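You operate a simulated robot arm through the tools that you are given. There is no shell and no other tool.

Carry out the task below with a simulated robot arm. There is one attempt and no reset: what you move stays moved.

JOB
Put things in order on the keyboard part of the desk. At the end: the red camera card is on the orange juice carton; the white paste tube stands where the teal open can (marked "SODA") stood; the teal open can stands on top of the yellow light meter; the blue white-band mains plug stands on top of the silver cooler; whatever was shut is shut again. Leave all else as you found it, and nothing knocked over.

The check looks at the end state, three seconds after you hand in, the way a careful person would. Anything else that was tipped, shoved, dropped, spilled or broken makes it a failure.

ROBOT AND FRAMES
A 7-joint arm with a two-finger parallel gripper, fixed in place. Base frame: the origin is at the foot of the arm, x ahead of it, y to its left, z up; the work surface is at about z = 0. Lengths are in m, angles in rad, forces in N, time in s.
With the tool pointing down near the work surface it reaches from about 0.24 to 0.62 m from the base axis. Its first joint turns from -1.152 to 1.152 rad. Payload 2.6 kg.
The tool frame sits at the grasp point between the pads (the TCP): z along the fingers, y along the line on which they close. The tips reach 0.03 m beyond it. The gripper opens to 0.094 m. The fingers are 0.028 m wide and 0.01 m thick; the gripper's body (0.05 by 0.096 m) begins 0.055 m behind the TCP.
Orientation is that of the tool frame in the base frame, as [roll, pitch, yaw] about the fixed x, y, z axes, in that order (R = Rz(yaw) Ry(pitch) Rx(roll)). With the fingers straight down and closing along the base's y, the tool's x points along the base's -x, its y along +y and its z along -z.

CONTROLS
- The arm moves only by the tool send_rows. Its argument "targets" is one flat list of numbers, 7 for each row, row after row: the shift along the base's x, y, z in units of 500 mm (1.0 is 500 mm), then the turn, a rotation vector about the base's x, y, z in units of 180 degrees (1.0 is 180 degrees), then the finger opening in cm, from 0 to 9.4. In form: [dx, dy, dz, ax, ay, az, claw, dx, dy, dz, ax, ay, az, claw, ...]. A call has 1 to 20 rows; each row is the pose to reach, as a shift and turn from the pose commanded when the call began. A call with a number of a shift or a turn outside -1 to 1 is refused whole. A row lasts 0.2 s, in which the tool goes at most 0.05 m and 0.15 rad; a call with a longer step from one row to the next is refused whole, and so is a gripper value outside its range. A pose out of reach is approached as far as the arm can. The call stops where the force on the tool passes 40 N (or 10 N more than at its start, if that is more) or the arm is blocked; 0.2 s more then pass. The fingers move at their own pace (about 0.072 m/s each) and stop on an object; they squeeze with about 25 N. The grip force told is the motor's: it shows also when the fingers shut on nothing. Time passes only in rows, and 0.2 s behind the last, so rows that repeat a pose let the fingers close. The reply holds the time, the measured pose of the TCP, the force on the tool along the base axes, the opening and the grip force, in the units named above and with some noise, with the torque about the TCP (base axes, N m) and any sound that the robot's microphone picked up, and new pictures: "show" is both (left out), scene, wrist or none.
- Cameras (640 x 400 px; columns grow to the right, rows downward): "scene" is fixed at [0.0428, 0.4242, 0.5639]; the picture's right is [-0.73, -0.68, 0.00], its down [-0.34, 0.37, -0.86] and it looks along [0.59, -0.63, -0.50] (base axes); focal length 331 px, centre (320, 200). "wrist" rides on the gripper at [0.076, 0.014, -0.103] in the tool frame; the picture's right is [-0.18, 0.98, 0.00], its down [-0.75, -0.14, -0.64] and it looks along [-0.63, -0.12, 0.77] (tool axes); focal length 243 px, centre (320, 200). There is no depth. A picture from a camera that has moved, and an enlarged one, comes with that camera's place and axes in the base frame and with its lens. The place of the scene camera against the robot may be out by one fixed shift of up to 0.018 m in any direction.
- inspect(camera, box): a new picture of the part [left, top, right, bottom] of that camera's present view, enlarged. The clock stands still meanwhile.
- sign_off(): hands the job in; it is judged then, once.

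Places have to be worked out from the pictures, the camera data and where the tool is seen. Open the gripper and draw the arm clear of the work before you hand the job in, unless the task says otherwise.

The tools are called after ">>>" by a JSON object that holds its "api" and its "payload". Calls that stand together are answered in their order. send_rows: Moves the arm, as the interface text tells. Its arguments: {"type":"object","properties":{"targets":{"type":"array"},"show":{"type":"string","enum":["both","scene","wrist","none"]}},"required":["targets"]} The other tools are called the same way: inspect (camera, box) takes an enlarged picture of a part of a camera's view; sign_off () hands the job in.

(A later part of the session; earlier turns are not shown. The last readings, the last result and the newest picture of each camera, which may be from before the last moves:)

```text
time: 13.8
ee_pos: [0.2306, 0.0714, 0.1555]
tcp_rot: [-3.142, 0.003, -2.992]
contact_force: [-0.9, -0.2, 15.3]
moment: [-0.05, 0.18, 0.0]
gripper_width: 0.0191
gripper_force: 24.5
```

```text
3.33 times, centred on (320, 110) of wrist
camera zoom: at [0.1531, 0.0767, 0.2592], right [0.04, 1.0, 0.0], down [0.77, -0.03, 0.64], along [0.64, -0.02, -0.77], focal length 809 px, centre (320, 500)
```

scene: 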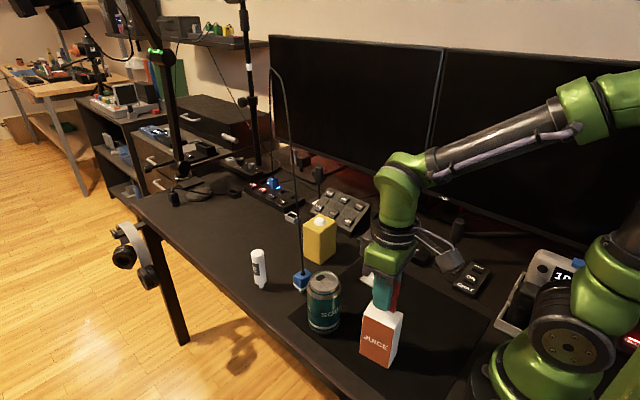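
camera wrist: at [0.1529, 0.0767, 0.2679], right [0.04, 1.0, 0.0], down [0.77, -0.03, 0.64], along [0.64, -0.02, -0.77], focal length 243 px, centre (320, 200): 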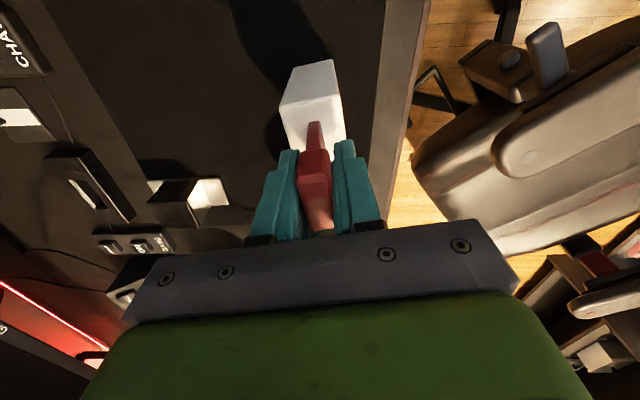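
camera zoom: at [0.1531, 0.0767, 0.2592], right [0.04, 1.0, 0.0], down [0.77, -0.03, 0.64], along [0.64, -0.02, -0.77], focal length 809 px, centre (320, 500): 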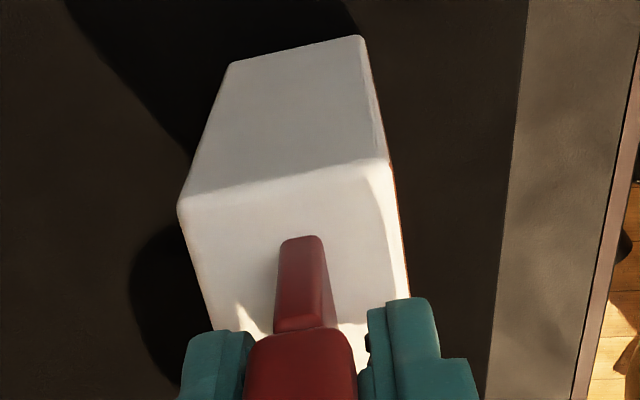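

Contact: 15 N upward at z = 0.1555, so the card rests on the carton. I ease up by under a millimetre to take the load off, then open the fingers.

>>> {"api": "send_rows", "payload": {"targets": [0, 0, 0.0016, 0, 0, 0, 0.5, 0, 0, 0.0016, 0, 0, 0, 0.5], "show": "none"}}

```text
time: 14.4
ee_pos: [0.2291, 0.0722, 0.156]
tcp_rot: [-3.141, 0.001, -2.992]
contact_force: [0.6, 0.5, 3.9]
moment: [0.02, -0.01, 0.03]
gripper_width: 0.0196
gripper_force: 25.2
```

The load is down to about 4 N, so I open the fingers gently in place.

>>> {"api": "send_rows", "payload": {"targets": [0, 0, 0.0004, 0, 0, 0, 2.2, 0, 0, 0.0004, 0, 0, 0, 2.6, 0, 0, 0.0004, 0, 0, 0, 3.4, 0, 0, 0.0004, 0, 0, 0, 4.2, 0, 0, 0.0004, 0, 0, 0, 4.2], "show": "wrist"}}

>>> {"api": "inspect", "payload": {"camera": "wrist", "box": [260, 60, 380, 220]}}

>>> {"api": "inspect", "payload": {"camera": "scene", "box": [360, 260, 430, 330]}}

```text
time: 15.6
ee_pos: [0.2288, 0.0707, 0.1564]
tcp_rot: [-3.142, 0.001, -2.991]
contact_force: [-0.4, 0.2, -0.2]
moment: [0.03, -0.01, -0.02]
gripper_width: 0.0418
gripper_force: 0.0
camera wrist: at [0.1529, 0.0764, 0.2598], right [0.04, 1.0, 0.0], down [0.77, -0.03, 0.64], along [0.64, -0.02, -0.77], focal length 243 px, centre (320, 200)
```

wrist: 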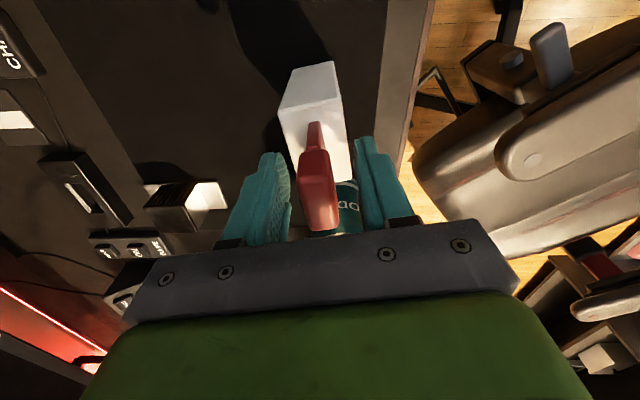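

```text
2.50 times, centred on (320, 140) of wrist
camera zoom: at [0.1529, 0.0764, 0.2598], right [0.04, 1.0, 0.0], down [0.77, -0.03, 0.64], along [0.64, -0.02, -0.77], focal length 606 px, centre (320, 350)
```

zoom: 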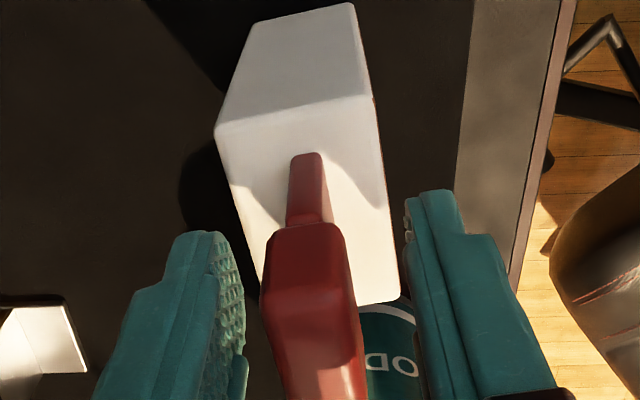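

```text
5.71 times, centred on (395, 295) of scene
camera zoom: at [0.0428, 0.4242, 0.5639], right [-0.73, -0.68, 0.0], down [-0.34, 0.37, -0.86], along [0.59, -0.63, -0.5], focal length 1892 px, centre (-109, -343)
```

zoom: 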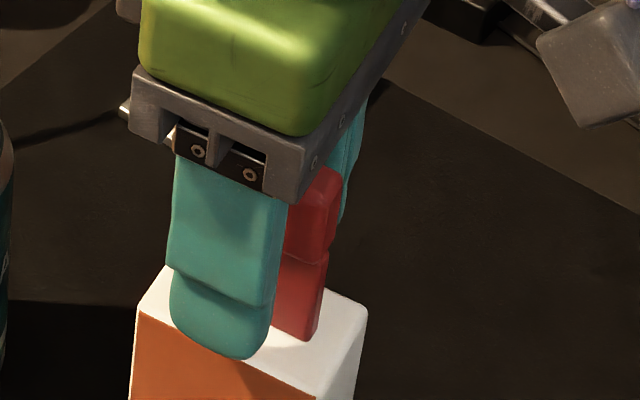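

The card is standing freely on the carton. I withdraw straight up and check.

>>> {"api": "send_rows", "payload": {"targets": [0, 0, 0.04, 0, 0, 0, 4.2, 0, 0, 0.12, 0, 0, 0, 4.2, 0, 0, 0.21, 0, 0, 0, 4.2, 0, 0, 0.3, 0, 0, 0, 9.4, 0, 0, 0.3, 0, 0, 0, 9.4], "show": "both"}}

>>> {"api": "inspect", "payload": {"camera": "scene", "box": [330, 250, 450, 380]}}

>>> {"api": "inspect", "payload": {"camera": "wrist", "box": [250, 0, 390, 130]}}

```text
time: 16.8
ee_pos: [0.2296, 0.0709, 0.3069]
tcp_rot: [3.141, 0.001, -2.992]
contact_force: [0.2, 0.0, -0.5]
moment: [0.0, 0.0, 0.01]
gripper_width: 0.0939
gripper_force: 0.0
camera wrist: at [0.1526, 0.076, 0.4108], right [0.04, 1.0, 0.0], down [0.77, -0.03, 0.64], along [0.64, -0.02, -0.77], focal length 243 px, centre (320, 200)
```

scene: 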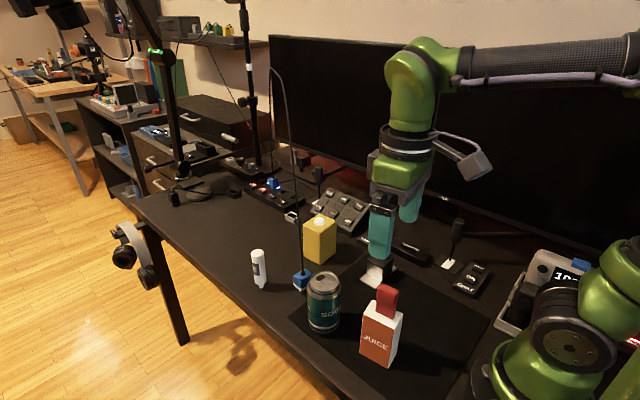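
wrist: 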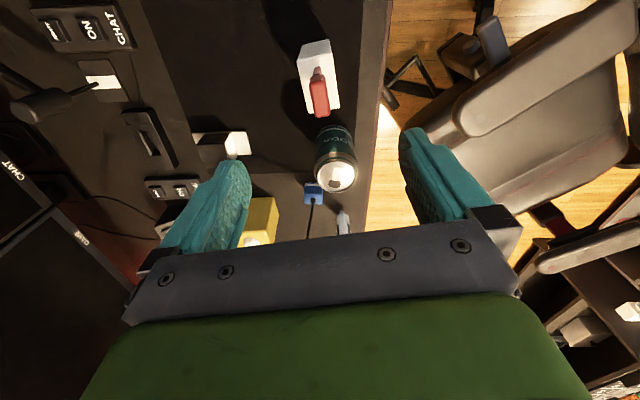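

```text
3.08 times, centred on (390, 315) of scene
camera zoom: at [0.0428, 0.4242, 0.5639], right [-0.73, -0.68, 0.0], down [-0.34, 0.37, -0.86], along [0.59, -0.63, -0.5], focal length 1019 px, centre (105, -154)
```

zoom: 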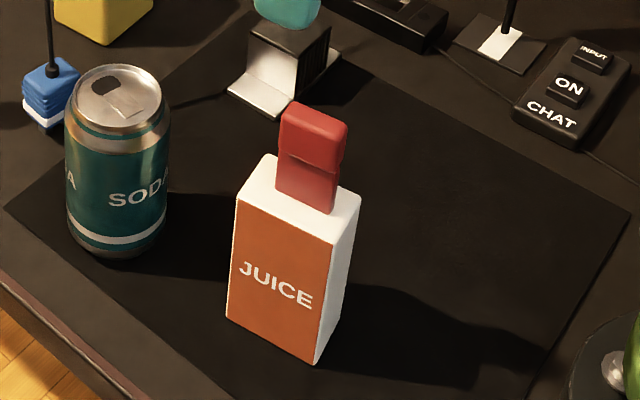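

```text
3.08 times, centred on (320, 65) of wrist
camera zoom: at [0.1526, 0.076, 0.4108], right [0.04, 1.0, 0.0], down [0.77, -0.03, 0.64], along [0.64, -0.02, -0.77], focal length 746 px, centre (320, 615)
```

zoom: 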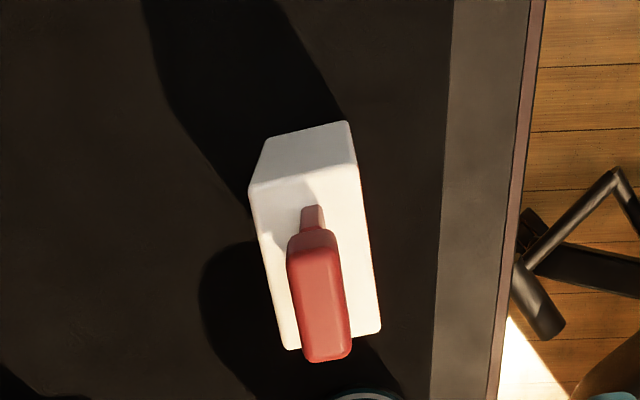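

The card is standing on the carton. Next the can: I move above it with the gripper yawed about +41° more (so that later, at the meter, the gripper's thin side faces the plug's cable and its camera points away from it).

>>> {"api": "send_rows", "payload": {"targets": [0.04, 0.0074, -0.019, 0, 0, 0.038, 9.4, 0.08, 0.0148, -0.038, 0, 0, 0.076, 9.4, 0.12, 0.022, -0.057, 0, 0, 0.114, 9.4, 0.16, 0.0296, -0.076, 0, 0, 0.152, 9.4, 0.2, 0.037, -0.095, 0, 0, 0.19, 9.4, 0.2428, 0.0442, -0.114, 0, 0, 0.229, 9.4, 0.2428, 0.0442, -0.114, 0, 0, 0.229, 9.4], "show": "both"}}

>>> {"api": "inspect", "payload": {"camera": "wrist", "box": [240, 50, 400, 180]}}

```text
time: 18.4
ee_pos: [0.3525, 0.0941, 0.2496]
tcp_rot: [-3.141, 0.001, -2.269]
contact_force: [-0.2, 0.0, 0.8]
moment: [0.03, -0.01, 0.04]
gripper_width: 0.0941
gripper_force: 0.0
camera wrist: at [0.2928, 0.0468, 0.3527], right [-0.63, 0.77, 0.0], down [0.59, 0.49, 0.64], along [0.5, 0.41, -0.77], focal length 243 px, centre (320, 200)
```

scene: 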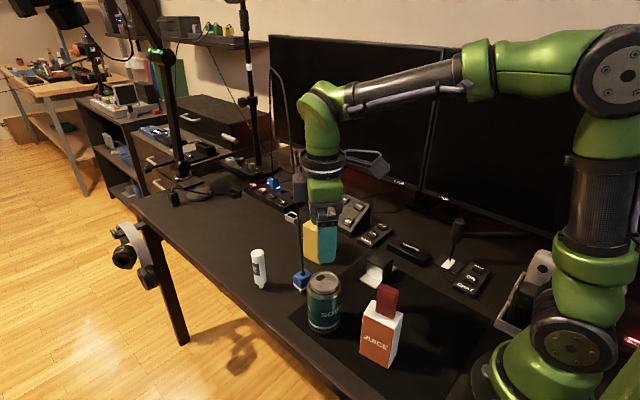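
wrist: 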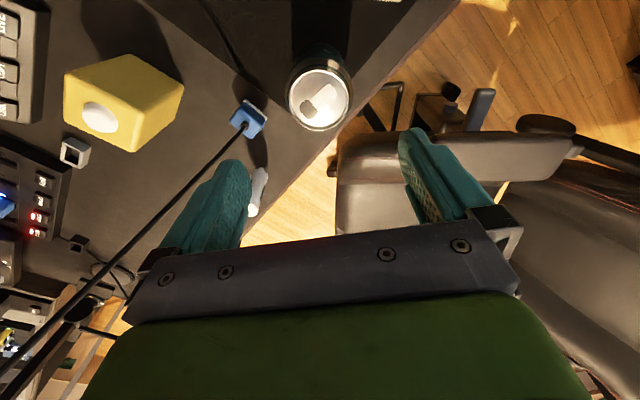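

```text
3.08 times, centred on (320, 115) of wrist
camera zoom: at [0.2928, 0.0468, 0.3527], right [-0.63, 0.77, 0.0], down [0.59, 0.49, 0.64], along [0.5, 0.41, -0.77], focal length 746 px, centre (320, 462)
```

zoom: 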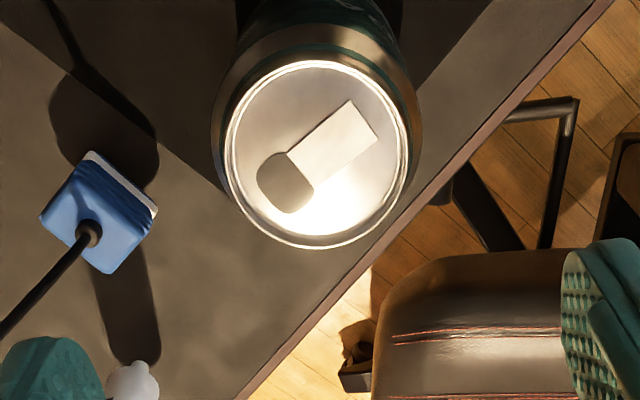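

The lid's centre measures (0.3505, 0.092), practically under the TCP, and the plug is 4 cm clear of the nearest finger. I lower around the can in two stages, first to just above its rim.

>>> {"api": "send_rows", "payload": {"targets": [-0.002, -0.0024, -0.06, 0, 0, 0, 9.4, -0.002, -0.0024, -0.12, 0, 0, 0, 9.4, -0.002, -0.0024, -0.17, 0, 0, 0, 9.4, -0.002, -0.0024, -0.17, 0, 0, 0, 9.4], "show": "both"}}

>>> {"api": "inspect", "payload": {"camera": "wrist", "box": [230, 60, 430, 240]}}

```text
time: 19.4
ee_pos: [0.3504, 0.0933, 0.1636]
tcp_rot: [3.141, 0.001, -2.273]
contact_force: [0.2, 0.0, 0.1]
moment: [0.0, 0.02, 0.02]
gripper_width: 0.0942
gripper_force: 0.0
camera wrist: at [0.2907, 0.0461, 0.2674], right [-0.63, 0.78, 0.0], down [0.59, 0.48, 0.64], along [0.5, 0.41, -0.77], focal length 243 px, centre (320, 200)
```

scene: 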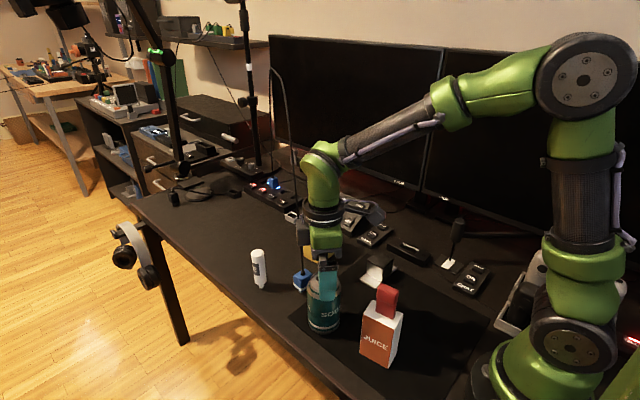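
wrist: 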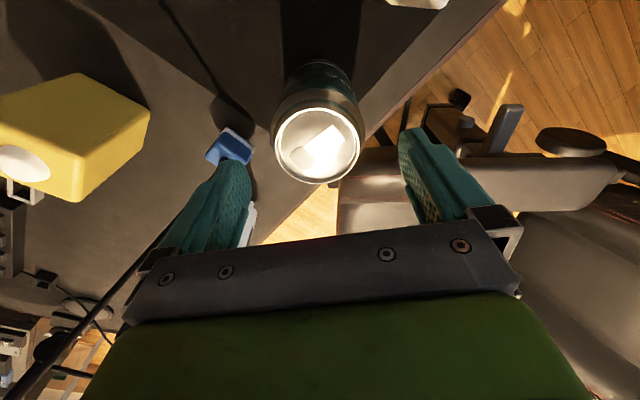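

```text
2.22 times, centred on (330, 150) of wrist
camera zoom: at [0.2907, 0.0461, 0.2674], right [-0.63, 0.78, 0.0], down [0.59, 0.48, 0.64], along [0.5, 0.41, -0.77], focal length 539 px, centre (298, 311)
```

zoom: 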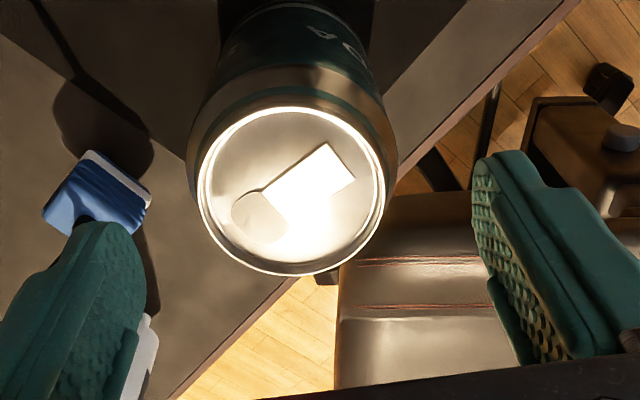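

The can's lid remains centred between the fingers ((0.351, 0.093) again). I lower to TCP z ≈ 0.08.

>>> {"api": "send_rows", "payload": {"targets": [0, 0, -0.05, 0, 0, 0, 9.4, 0, 0, -0.1, 0, 0, 0, 9.4, 0, 0, -0.15, 0, 0, 0, 9.4, 0, 0, -0.166, 0, 0, 0, 9.4, 0, 0, -0.166, 0, 0, 0, 9.4], "show": "both"}}

>>> {"api": "inspect", "payload": {"camera": "wrist", "box": [230, 90, 430, 260]}}

>>> {"api": "inspect", "payload": {"camera": "scene", "box": [270, 220, 390, 350]}}

```text
time: 20.6
ee_pos: [0.3493, 0.0922, 0.0807]
tcp_rot: [3.141, -0.001, -2.272]
contact_force: [-0.5, 0.6, 0.4]
moment: [-0.01, -0.04, -0.02]
gripper_width: 0.0939
gripper_force: 0.1
camera wrist: at [0.2904, 0.046, 0.1846], right [-0.63, 0.77, 0.0], down [0.59, 0.48, 0.64], along [0.5, 0.41, -0.77], focal length 243 px, centre (320, 200)
```

scene: 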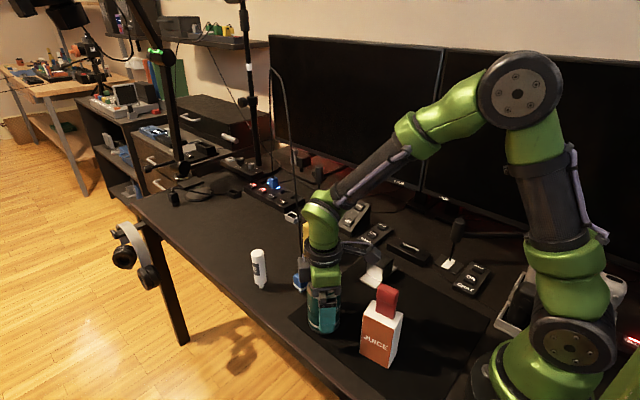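
wrist: 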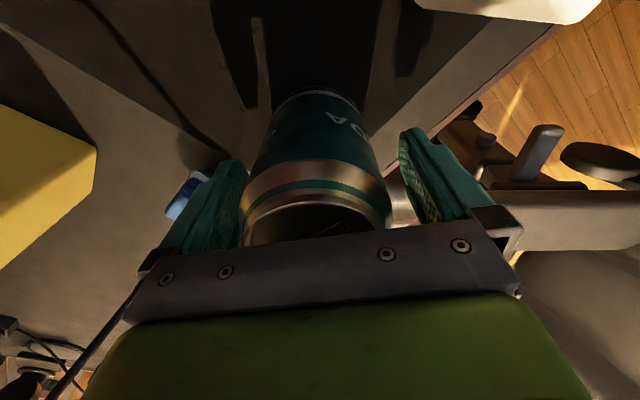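

```text
2.35 times, centred on (330, 175) of wrist
camera zoom: at [0.2904, 0.046, 0.1846], right [-0.63, 0.77, 0.0], down [0.59, 0.48, 0.64], along [0.5, 0.41, -0.77], focal length 571 px, centre (296, 259)
```

zoom: 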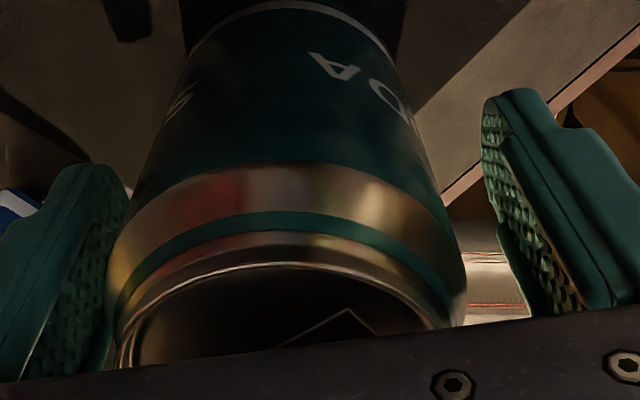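

```text
3.08 times, centred on (330, 285) of scene
camera zoom: at [0.0428, 0.4242, 0.5639], right [-0.73, -0.68, 0.0], down [-0.34, 0.37, -0.86], along [0.59, -0.63, -0.5], focal length 1019 px, centre (289, -62)
```

zoom: 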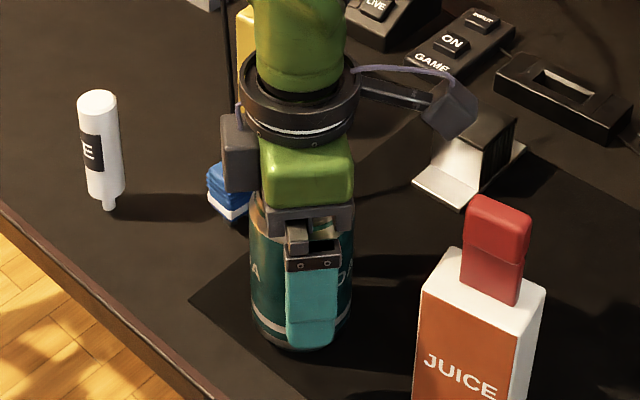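

The can sits symmetrically between the pads, the tips well above the desk. I close on it.

>>> {"api": "send_rows", "payload": {"targets": [0, 0, 0, 0, 0, 0, 7.5, 0, 0, 0, 0, 0, 0, 6, 0, 0, 0, 0, 0, 0, 5, 0, 0, 0, 0, 0, 0, 5, 0, 0, 0, 0, 0, 0, 5], "show": "wrist"}}

>>> {"api": "inspect", "payload": {"camera": "wrist", "box": [230, 90, 430, 260]}}

```text
time: 21.8
ee_pos: [0.3488, 0.0924, 0.0819]
tcp_rot: [-3.141, -0.001, -2.272]
contact_force: [0.3, 0.3, 0.9]
moment: [0.02, -0.04, -0.02]
gripper_width: 0.0645
gripper_force: 25.0
camera wrist: at [0.2905, 0.046, 0.1849], right [-0.63, 0.78, 0.0], down [0.59, 0.48, 0.64], along [0.5, 0.41, -0.77], focal length 243 px, centre (320, 200)
```

wrist: 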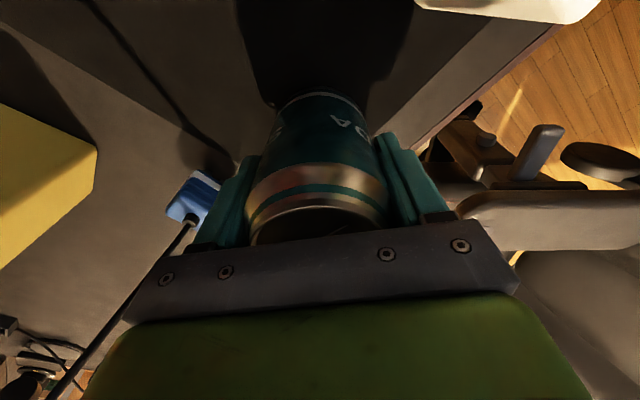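

```text
2.35 times, centred on (330, 175) of wrist
camera zoom: at [0.2905, 0.046, 0.1849], right [-0.63, 0.78, 0.0], down [0.59, 0.48, 0.64], along [0.5, 0.41, -0.77], focal length 571 px, centre (296, 259)
```

zoom: 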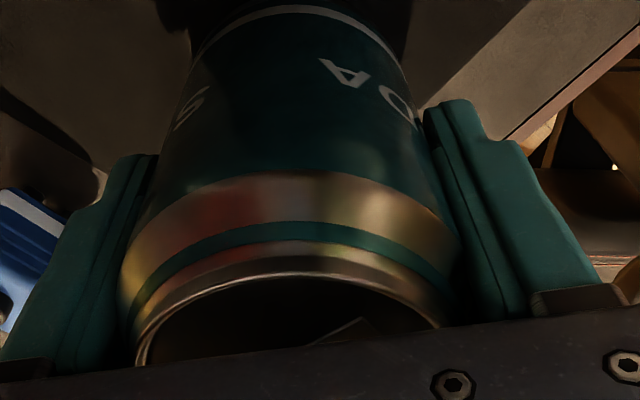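

Gripped at 64.5 mm width. I lift it straight up about 14 cm, slowly to keep it level.

>>> {"api": "send_rows", "payload": {"targets": [0, 0, 0.01, 0, 0, 0, 5, 0, 0, 0.03, 0, 0, 0, 5, 0, 0, 0.07, 0, 0, 0, 5, 0, 0, 0.12, 0, 0, 0, 5, 0, 0, 0.17, 0, 0, 0, 5, 0, 0, 0.22, 0, 0, 0, 5, 0, 0, 0.26, 0, 0, 0, 5, 0, 0, 0.29, 0, 0, 0, 5, 0, 0, 0.3, 0, 0, 0, 5, 0, 0, 0.3, 0, 0, 0, 5], "show": "both"}}

>>> {"api": "inspect", "payload": {"camera": "scene", "box": [240, 140, 420, 340]}}

```text
time: 24.0
ee_pos: [0.35, 0.0922, 0.2318]
tcp_rot: [-3.141, -0.001, -2.272]
contact_force: [-0.2, 0.4, 0.1]
moment: [-0.02, 0.02, 0.0]
gripper_width: 0.0647
gripper_force: 25.2
camera wrist: at [0.2905, 0.0454, 0.3354], right [-0.63, 0.78, 0.0], down [0.59, 0.48, 0.64], along [0.5, 0.41, -0.77], focal length 243 px, centre (320, 200)
```

scene: 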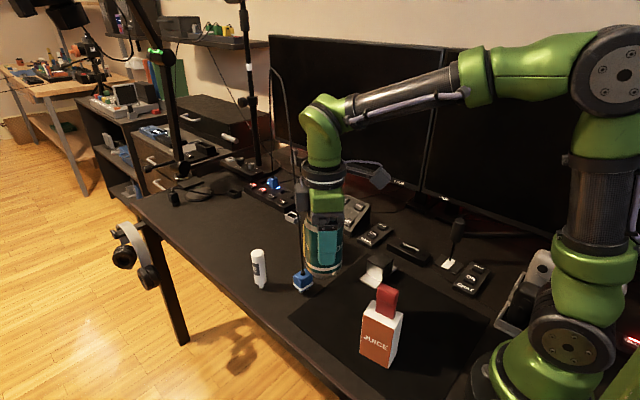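
wrist: 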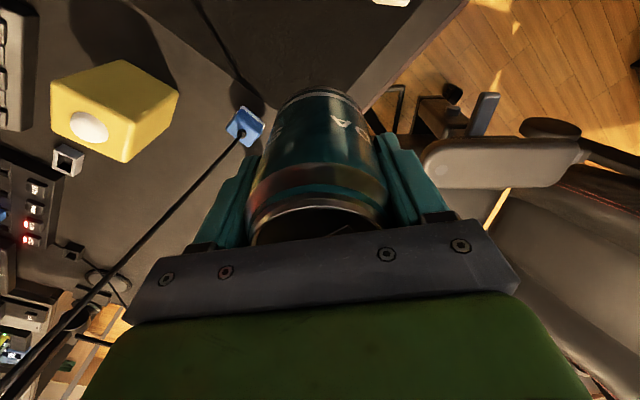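

```text
2.00 times, centred on (330, 240) of scene
camera zoom: at [0.0428, 0.4242, 0.5639], right [-0.73, -0.68, 0.0], down [-0.34, 0.37, -0.86], along [0.59, -0.63, -0.5], focal length 662 px, centre (300, 120)
```

zoom: 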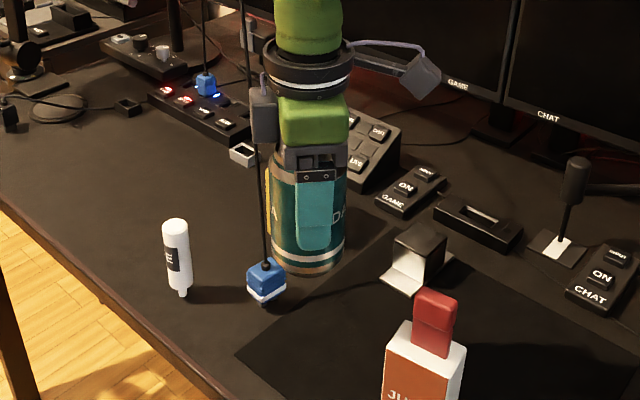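

The can hangs level. From this view the dome measures (0.510, -0.068), agreeing with before. I move along -y first (away from the cable) to about y = -0.066 at the same height.

>>> {"api": "send_rows", "payload": {"targets": [0, -0.02, 0, 0, 0, 0, 5, 0, -0.06, 0, 0, 0, 0, 5, 0, -0.11, 0, 0, 0, 0, 5, 0, -0.16, 0, 0, 0, 0, 5, 0, -0.21, 0, 0, 0, 0, 5, 0, -0.26, 0, 0, 0, 0, 5, 0, -0.295, 0, 0, 0, 0, 5, 0, -0.314, 0, 0, 0, 0, 5, 0, -0.318, 0, 0, 0, 0, 5, 0, -0.318, 0, 0, 0, 0, 5], "show": "both"}}

>>> {"api": "inspect", "payload": {"camera": "wrist", "box": [160, 60, 340, 200]}}

```text
time: 26.2
ee_pos: [0.3506, -0.0684, 0.2308]
tcp_rot: [-3.141, 0.0, -2.271]
contact_force: [-0.8, -0.1, -0.5]
moment: [0.0, 0.03, 0.02]
gripper_width: 0.0654
gripper_force: 24.5
camera wrist: at [0.2905, -0.1138, 0.3353], right [-0.63, 0.78, 0.0], down [0.59, 0.48, 0.64], along [0.5, 0.41, -0.77], focal length 243 px, centre (320, 200)
```

scene: 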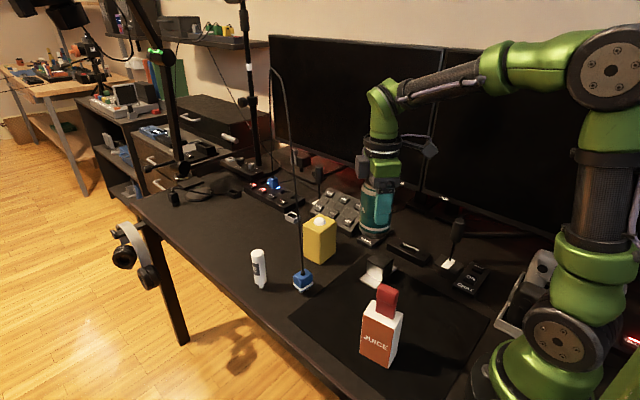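
wrist: 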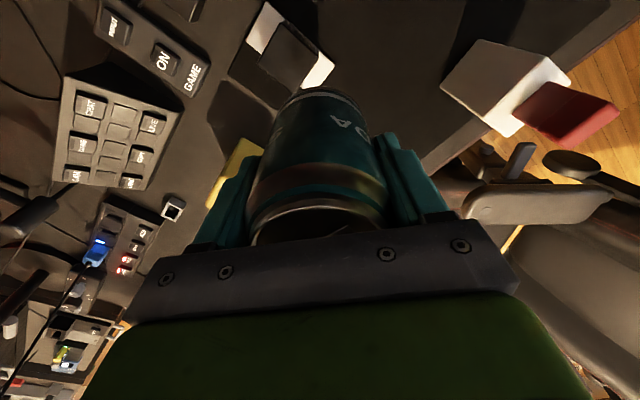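

```text
2.86 times, centred on (250, 130) of wrist
camera zoom: at [0.2905, -0.1138, 0.3353], right [-0.63, 0.78, 0.0], down [0.59, 0.48, 0.64], along [0.5, 0.41, -0.77], focal length 693 px, centre (520, 400)
```

zoom: 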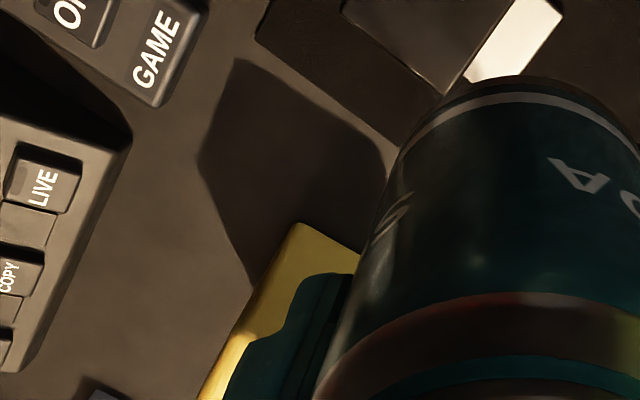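

The meter is now hidden behind the held can, but four separate views agree on the dome at (0.509, -0.0665). I advance along +x in part (to x ≈ 0.43) at can-base height ≈ 0.15 and check the clearance to the cable.

>>> {"api": "send_rows", "payload": {"targets": [0.02, 0, 0, 0, 0, 0, 5, 0.06, 0, 0, 0, 0, 0, 5, 0.1, 0, 0, 0, 0, 0, 5, 0.14, 0, 0, 0, 0, 0, 5, 0.16, 0.001, 0, 0, 0, 0, 5, 0.16, 0.001, 0, 0, 0, 0, 5], "show": "both"}}

>>> {"api": "inspect", "payload": {"camera": "scene", "box": [240, 60, 430, 300]}}

```text
time: 27.6
ee_pos: [0.4312, -0.0651, 0.2305]
tcp_rot: [3.141, 0.0, -2.272]
contact_force: [1.5, -0.1, 0.4]
moment: [0.01, 0.02, 0.0]
gripper_width: 0.0647
gripper_force: 25.1
camera wrist: at [0.3707, -0.1125, 0.3347], right [-0.63, 0.77, 0.0], down [0.59, 0.48, 0.64], along [0.5, 0.41, -0.77], focal length 243 px, centre (320, 200)
```

scene: 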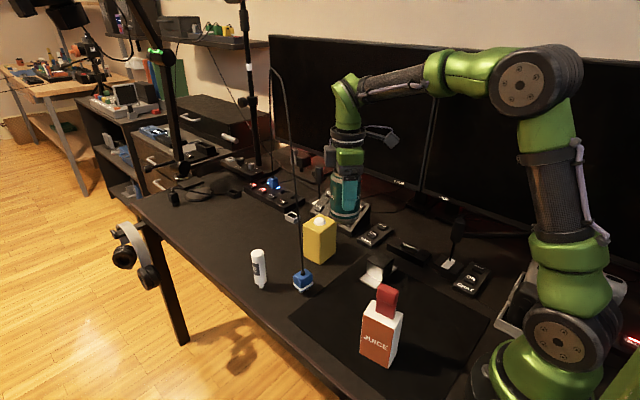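
wrist: 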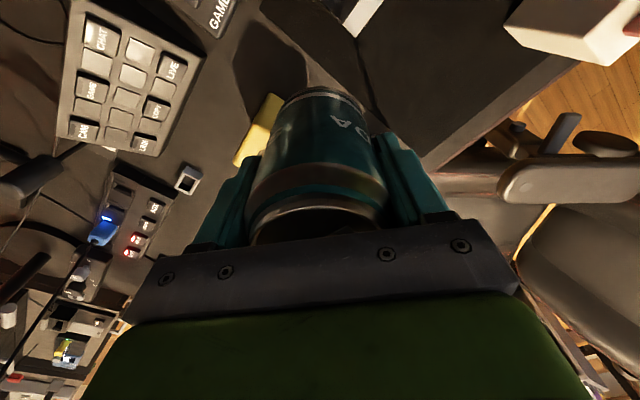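

```text
1.67 times, centred on (335, 180) of scene
camera zoom: at [0.0428, 0.4242, 0.5639], right [-0.73, -0.68, 0.0], down [-0.34, 0.37, -0.86], along [0.59, -0.63, -0.5], focal length 552 px, centre (295, 233)
```

zoom: 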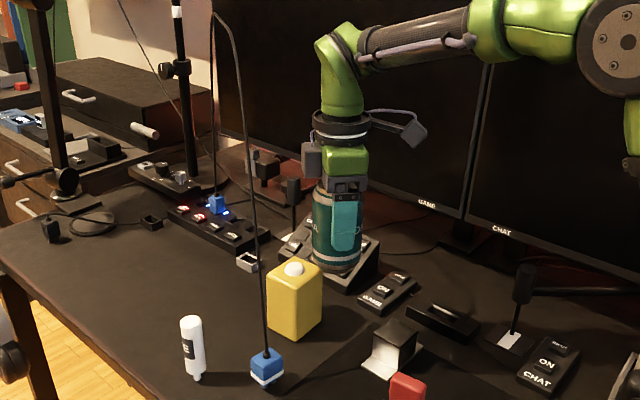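

The gripper is clear of the cable so far (cable to the left, nearer the camera). I go on to x ≈ 0.475 and check again.

>>> {"api": "send_rows", "payload": {"targets": [0.03, 0, 0, 0, 0, 0, 5, 0.06, 0, 0, 0, 0, 0, 5, 0.09, 0, 0, 0, 0, 0, 5, 0.09, 0, 0, 0, 0, 0, 5], "show": "both"}}

>>> {"api": "inspect", "payload": {"camera": "scene", "box": [250, 60, 400, 280]}}

>>> {"api": "inspect", "payload": {"camera": "wrist", "box": [180, 60, 340, 180]}}

```text
time: 28.6
ee_pos: [0.4766, -0.0658, 0.2317]
tcp_rot: [-3.142, 0.001, -2.271]
contact_force: [0.0, -0.7, -0.3]
moment: [0.02, 0.02, 0.0]
gripper_width: 0.0648
gripper_force: 24.8
camera wrist: at [0.4167, -0.1126, 0.3352], right [-0.63, 0.77, 0.0], down [0.59, 0.48, 0.64], along [0.5, 0.41, -0.77], focal length 243 px, centre (320, 200)
```

scene: 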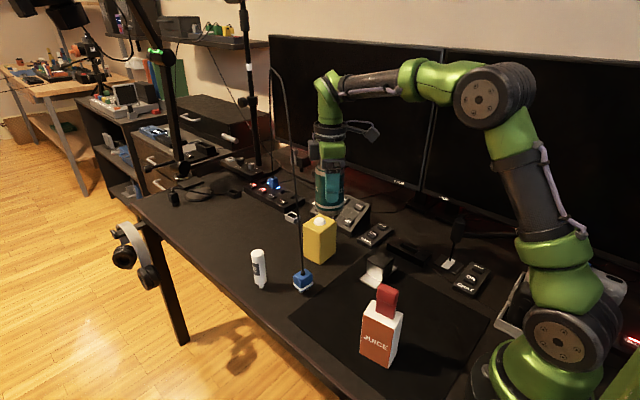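
wrist: 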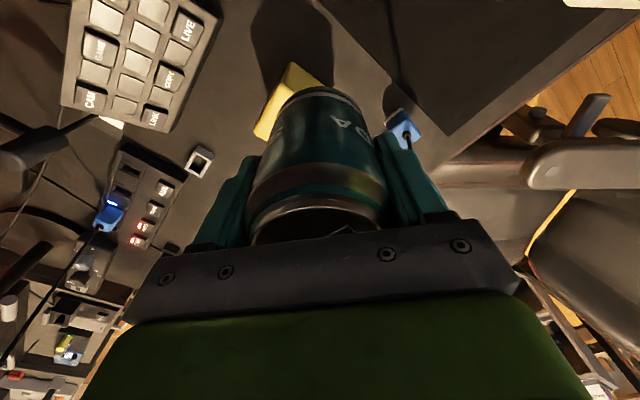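

```text
1.82 times, centred on (325, 170) of scene
camera zoom: at [0.0428, 0.4242, 0.5639], right [-0.73, -0.68, 0.0], down [-0.34, 0.37, -0.86], along [0.59, -0.63, -0.5], focal length 602 px, centre (311, 254)
```

zoom: 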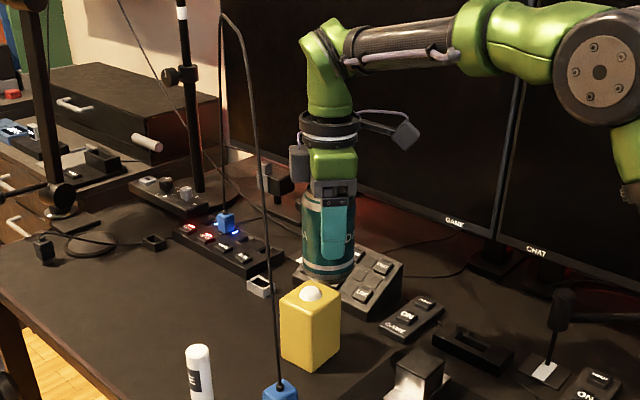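

```text
3.33 times, centred on (260, 120) of wrist
camera zoom: at [0.4167, -0.1126, 0.3352], right [-0.63, 0.77, 0.0], down [0.59, 0.48, 0.64], along [0.5, 0.41, -0.77], focal length 809 px, centre (520, 467)
```

zoom: 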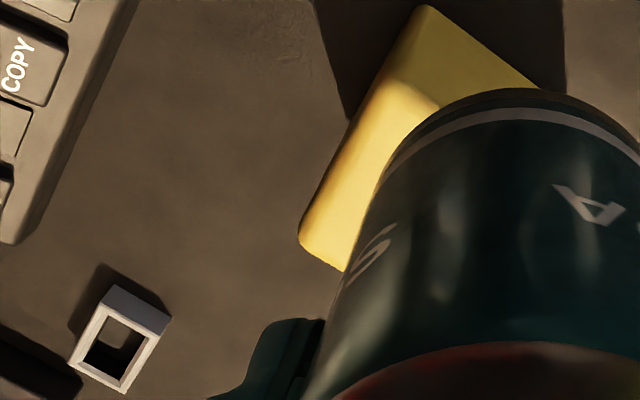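

The meter's corners project where predicted, so the dome position holds, and the cable is still clear. I move the last 34 mm to be above the dome.

>>> {"api": "send_rows", "payload": {"targets": [0.03, 0, 0, 0, 0, 0, 5, 0.055, 0, 0, 0, 0, 0, 5, 0.0688, 0, 0, 0, 0, 0, 5, 0.0688, 0, 0, 0, 0, 0, 5, 0.0688, 0, 0, 0, 0, 0, 5], "show": "both"}}

>>> {"api": "inspect", "payload": {"camera": "scene", "box": [270, 130, 370, 270]}}

>>> {"api": "inspect", "payload": {"camera": "wrist", "box": [220, 60, 420, 200]}}

```text
time: 29.8
ee_pos: [0.5092, -0.0668, 0.2318]
tcp_rot: [-3.141, 0.001, -2.272]
contact_force: [-0.2, 0.0, -0.2]
moment: [-0.02, 0.04, -0.02]
gripper_width: 0.0646
gripper_force: 25.2
camera wrist: at [0.4505, -0.1132, 0.3354], right [-0.63, 0.77, 0.0], down [0.59, 0.48, 0.64], along [0.5, 0.41, -0.77], focal length 243 px, centre (320, 200)
```

scene: 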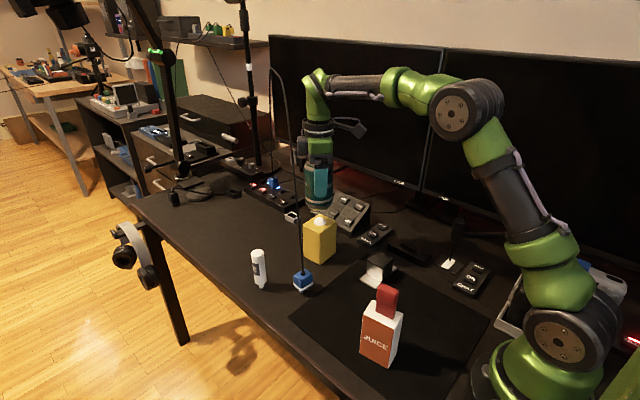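
wrist: 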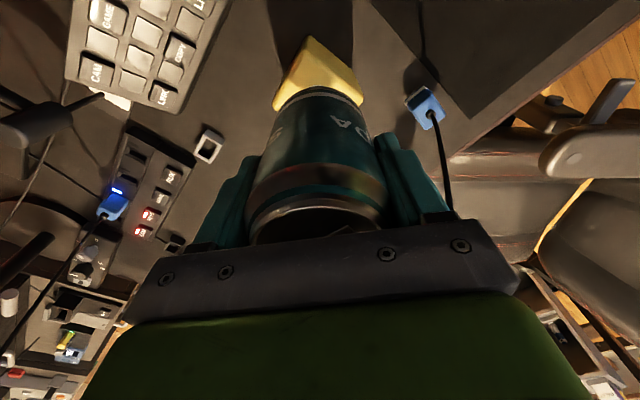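

```text
2.86 times, centred on (320, 200) of scene
camera zoom: at [0.0428, 0.4242, 0.5639], right [-0.73, -0.68, 0.0], down [-0.34, 0.37, -0.86], along [0.59, -0.63, -0.5], focal length 946 px, centre (320, 200)
```

zoom: 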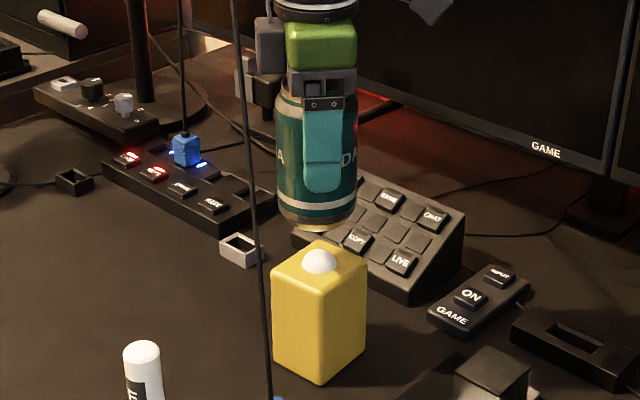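

```text
2.86 times, centred on (320, 130) of wrist
camera zoom: at [0.4505, -0.1132, 0.3354], right [-0.63, 0.77, 0.0], down [0.59, 0.48, 0.64], along [0.5, 0.41, -0.77], focal length 693 px, centre (320, 400)
```

zoom: 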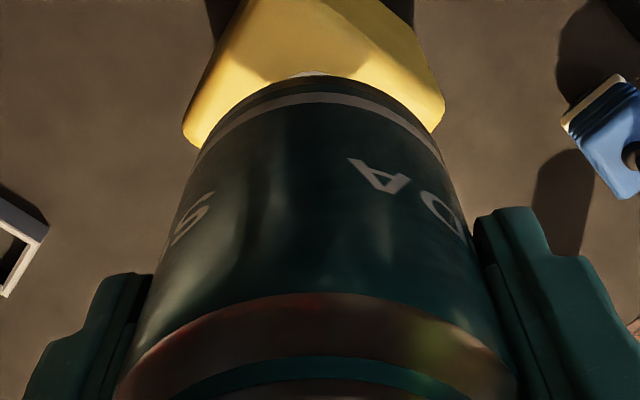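

Now above the meter. I zoom in hard on both views to measure the residual offset between the can's axis and the dome.

>>> {"api": "inspect", "payload": {"camera": "scene", "box": [295, 180, 345, 240]}}

>>> {"api": "inspect", "payload": {"camera": "wrist", "box": [270, 70, 370, 130]}}

```text
6.67 times, centred on (320, 210) of scene
camera zoom: at [0.0428, 0.4242, 0.5639], right [-0.73, -0.68, 0.0], down [-0.34, 0.37, -0.86], along [0.59, -0.63, -0.5], focal length 2207 px, centre (320, 133)
```

zoom: 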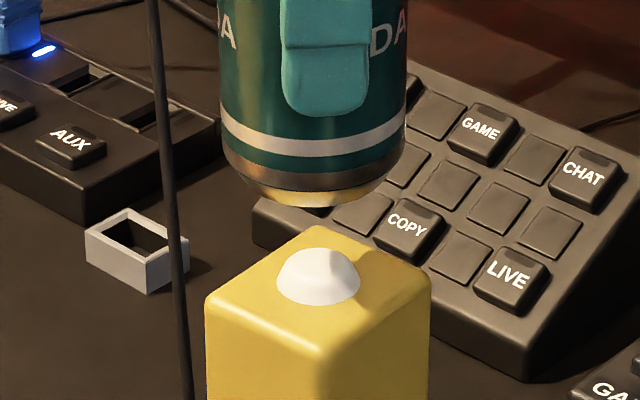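

```text
6.40 times, centred on (320, 100) of wrist
camera zoom: at [0.4505, -0.1132, 0.3354], right [-0.63, 0.77, 0.0], down [0.59, 0.48, 0.64], along [0.5, 0.41, -0.77], focal length 1553 px, centre (320, 840)
```

zoom: 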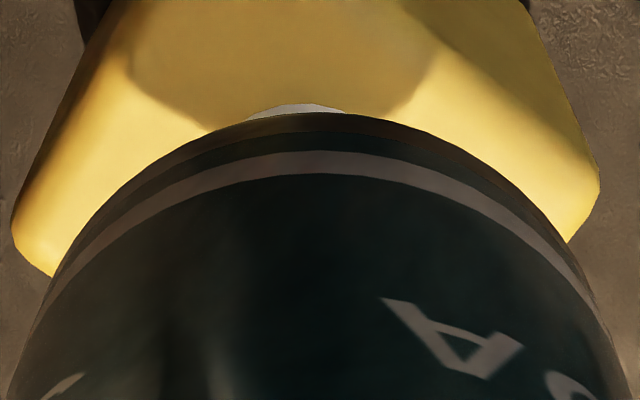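

I need the can's silhouette more precisely in the wrist view, so I enlarge the region holding both its sides and the meter's corners.

>>> {"api": "inspect", "payload": {"camera": "wrist", "box": [250, 70, 390, 157]}}

>>> {"api": "inspect", "payload": {"camera": "wrist", "box": [230, 130, 410, 240]}}

>>> {"api": "inspect", "payload": {"camera": "scene", "box": [300, 170, 340, 195]}}

```text
4.57 times, centred on (320, 114) of wrist
camera zoom: at [0.4505, -0.1132, 0.3354], right [-0.63, 0.77, 0.0], down [0.59, 0.48, 0.64], along [0.5, 0.41, -0.77], focal length 1109 px, centre (320, 595)
```

zoom: 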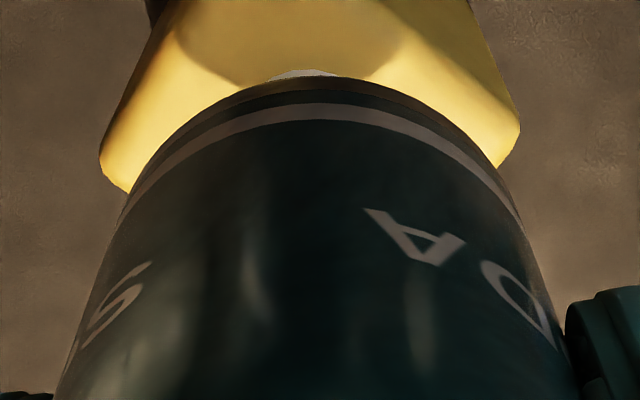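

```text
3.56 times, centred on (320, 185) of wrist
camera zoom: at [0.4505, -0.1132, 0.3354], right [-0.63, 0.77, 0.0], down [0.59, 0.48, 0.64], along [0.5, 0.41, -0.77], focal length 863 px, centre (320, 253)
```

zoom: 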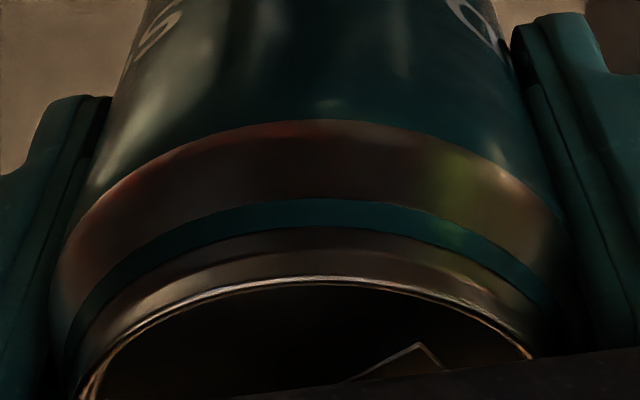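

```text
16.00 times, centred on (320, 182) of scene
camera zoom: at [0.0428, 0.4242, 0.5639], right [-0.73, -0.68, 0.0], down [-0.34, 0.37, -0.86], along [0.59, -0.63, -0.5], focal length 5297 px, centre (320, 480)
```

zoom: 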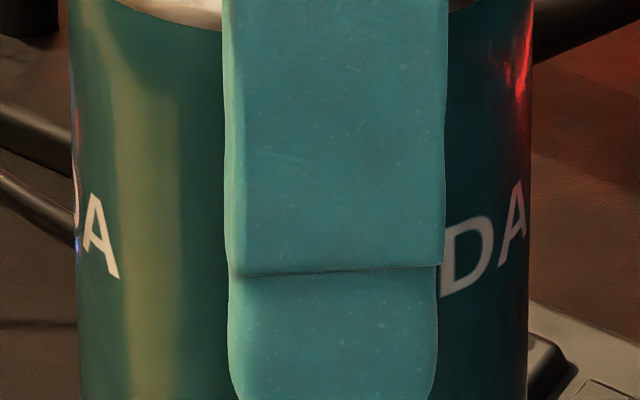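

The wrist picture shows the camera poses carry a constant ~2 mm base-y offset against the tool readings; both views then agree that the can must go about 2 mm towards -y. I apply that and descend to about 5–8 mm above the expected dome contact.

>>> {"api": "send_rows", "payload": {"targets": [-0.0002, -0.004, 0, 0, 0, 0, 5, -0.0002, -0.004, -0.02, 0, 0, 0, 5, -0.0002, -0.004, -0.04, 0, 0, 0, 5, -0.0002, -0.004, -0.055, 0, 0, 0, 5, -0.0002, -0.004, -0.06, 0, 0, 0, 5, -0.0002, -0.004, -0.06, 0, 0, 0, 5], "show": "both"}}

>>> {"api": "inspect", "payload": {"camera": "scene", "box": [295, 180, 345, 240]}}

>>> {"api": "inspect", "payload": {"camera": "wrist", "box": [250, 60, 390, 147]}}

```text
time: 31.2
ee_pos: [0.5085, -0.0686, 0.2019]
tcp_rot: [-3.141, -0.001, -2.272]
contact_force: [-0.3, 0.2, -0.8]
moment: [-0.02, 0.01, -0.02]
gripper_width: 0.0648
gripper_force: 24.8
camera wrist: at [0.4499, -0.1149, 0.305], right [-0.63, 0.78, 0.0], down [0.59, 0.48, 0.64], along [0.5, 0.41, -0.77], focal length 243 px, centre (320, 200)
```

scene: 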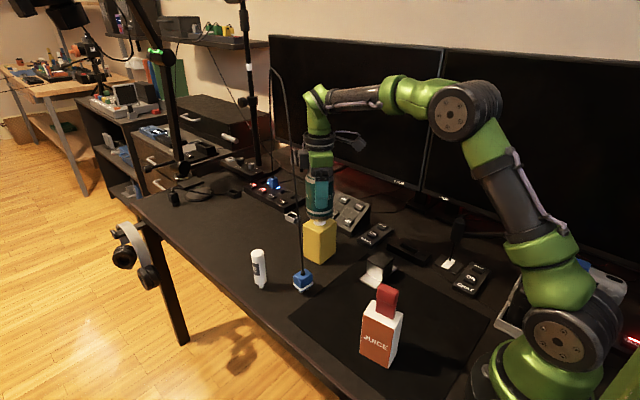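
wrist: 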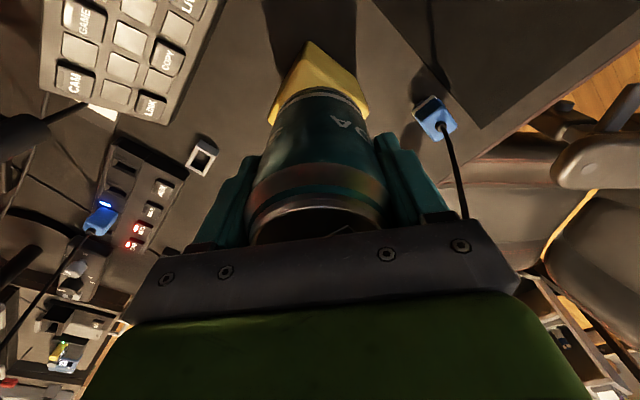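

```text
6.67 times, centred on (320, 210) of scene
camera zoom: at [0.0428, 0.4242, 0.5639], right [-0.73, -0.68, 0.0], down [-0.34, 0.37, -0.86], along [0.59, -0.63, -0.5], focal length 2207 px, centre (320, 133)
```

zoom: 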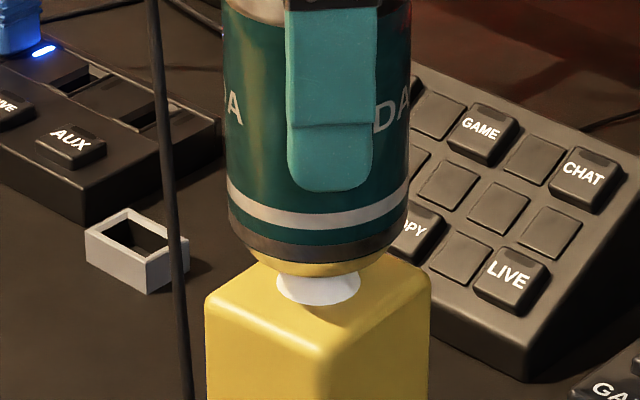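

```text
4.57 times, centred on (320, 104) of wrist
camera zoom: at [0.4499, -0.1149, 0.305], right [-0.63, 0.78, 0.0], down [0.59, 0.48, 0.64], along [0.5, 0.41, -0.77], focal length 1109 px, centre (320, 641)
```

zoom: 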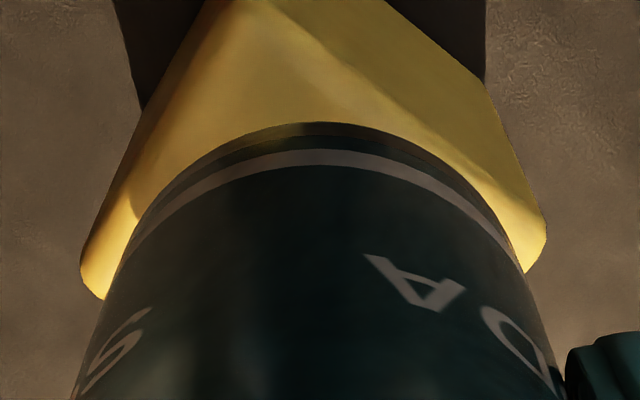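

The can is now centred over the dome in the scene view (317.5 vs 318 px). I lower in small steps looking for contact.

>>> {"api": "send_rows", "payload": {"targets": [0, 0, -0.004, 0, 0, 0, 5, 0, 0, -0.008, 0, 0, 0, 5, 0, 0, -0.011, 0, 0, 0, 5, 0, 0, -0.011, 0, 0, 0, 5], "show": "none"}}

>>> {"api": "inspect", "payload": {"camera": "scene", "box": [295, 190, 345, 240]}}

```text
time: 32.2
ee_pos: [0.5095, -0.0679, 0.1959]
tcp_rot: [-3.141, 0.001, -2.273]
contact_force: [0.4, -0.1, 0.5]
moment: [-0.02, 0.01, -0.03]
gripper_width: 0.0648
gripper_force: 25.1
```

```text
8.00 times, centred on (320, 215) of scene
camera zoom: at [0.0428, 0.4242, 0.5639], right [-0.73, -0.68, 0.0], down [-0.34, 0.37, -0.86], along [0.59, -0.63, -0.5], focal length 2649 px, centre (320, 80)
```

zoom: 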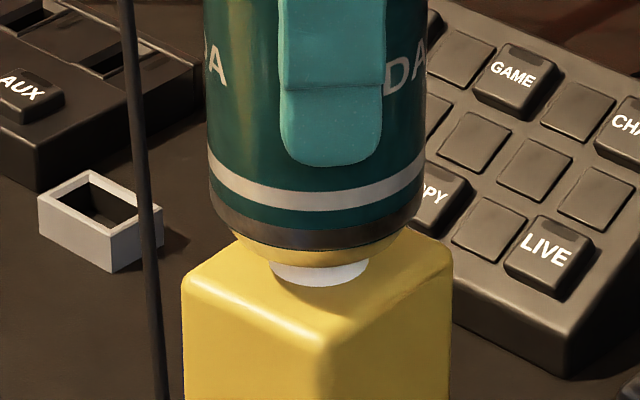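

No contact yet at z ≈ 0.196; continue 1 mm at a time.

>>> {"api": "send_rows", "payload": {"targets": [0, 0, -0.002, 0, 0, 0, 5, 0, 0, -0.004, 0, 0, 0, 5, 0, 0, -0.004, 0, 0, 0, 5], "show": "none"}}

>>> {"api": "inspect", "payload": {"camera": "scene", "box": [295, 190, 345, 240]}}

```text
time: 33.0
ee_pos: [0.5099, -0.0688, 0.1939]
tcp_rot: [3.14, 0.002, -2.273]
contact_force: [0.1, 0.2, -0.5]
moment: [-0.03, -0.01, -0.01]
gripper_width: 0.0648
gripper_force: 25.2
```

```text
8.00 times, centred on (320, 215) of scene
camera zoom: at [0.0428, 0.4242, 0.5639], right [-0.73, -0.68, 0.0], down [-0.34, 0.37, -0.86], along [0.59, -0.63, -0.5], focal length 2649 px, centre (320, 80)
```

zoom: 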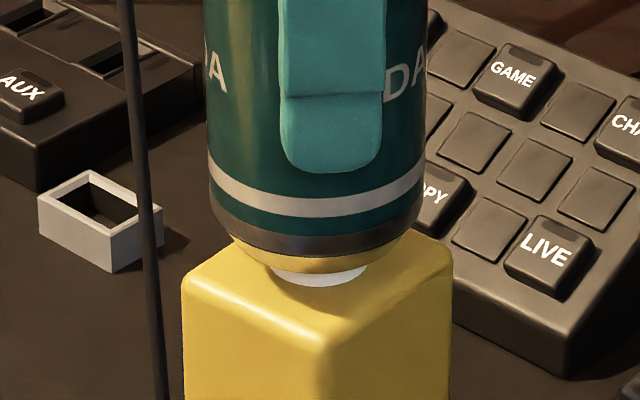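

Still free at 0.193; I continue with the same small steps.

>>> {"api": "send_rows", "payload": {"targets": [0, 0, -0.002, 0, 0, 0, 5, 0, 0, -0.004, 0, 0, 0, 5, 0, 0, -0.004, 0, 0, 0, 5], "show": "none"}}

>>> {"api": "inspect", "payload": {"camera": "scene", "box": [295, 190, 345, 240]}}

```text
time: 33.8
ee_pos: [0.509, -0.0683, 0.1915]
tcp_rot: [-3.141, 0.0, -2.272]
contact_force: [0.0, -1.0, -0.2]
moment: [0.01, 0.0, 0.01]
gripper_width: 0.0647
gripper_force: 25.3
```

```text
8.00 times, centred on (320, 215) of scene
camera zoom: at [0.0428, 0.4242, 0.5639], right [-0.73, -0.68, 0.0], down [-0.34, 0.37, -0.86], along [0.59, -0.63, -0.5], focal length 2649 px, centre (320, 80)
```

zoom: 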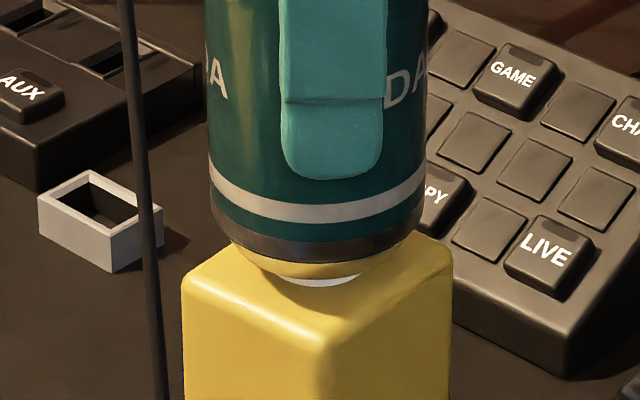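

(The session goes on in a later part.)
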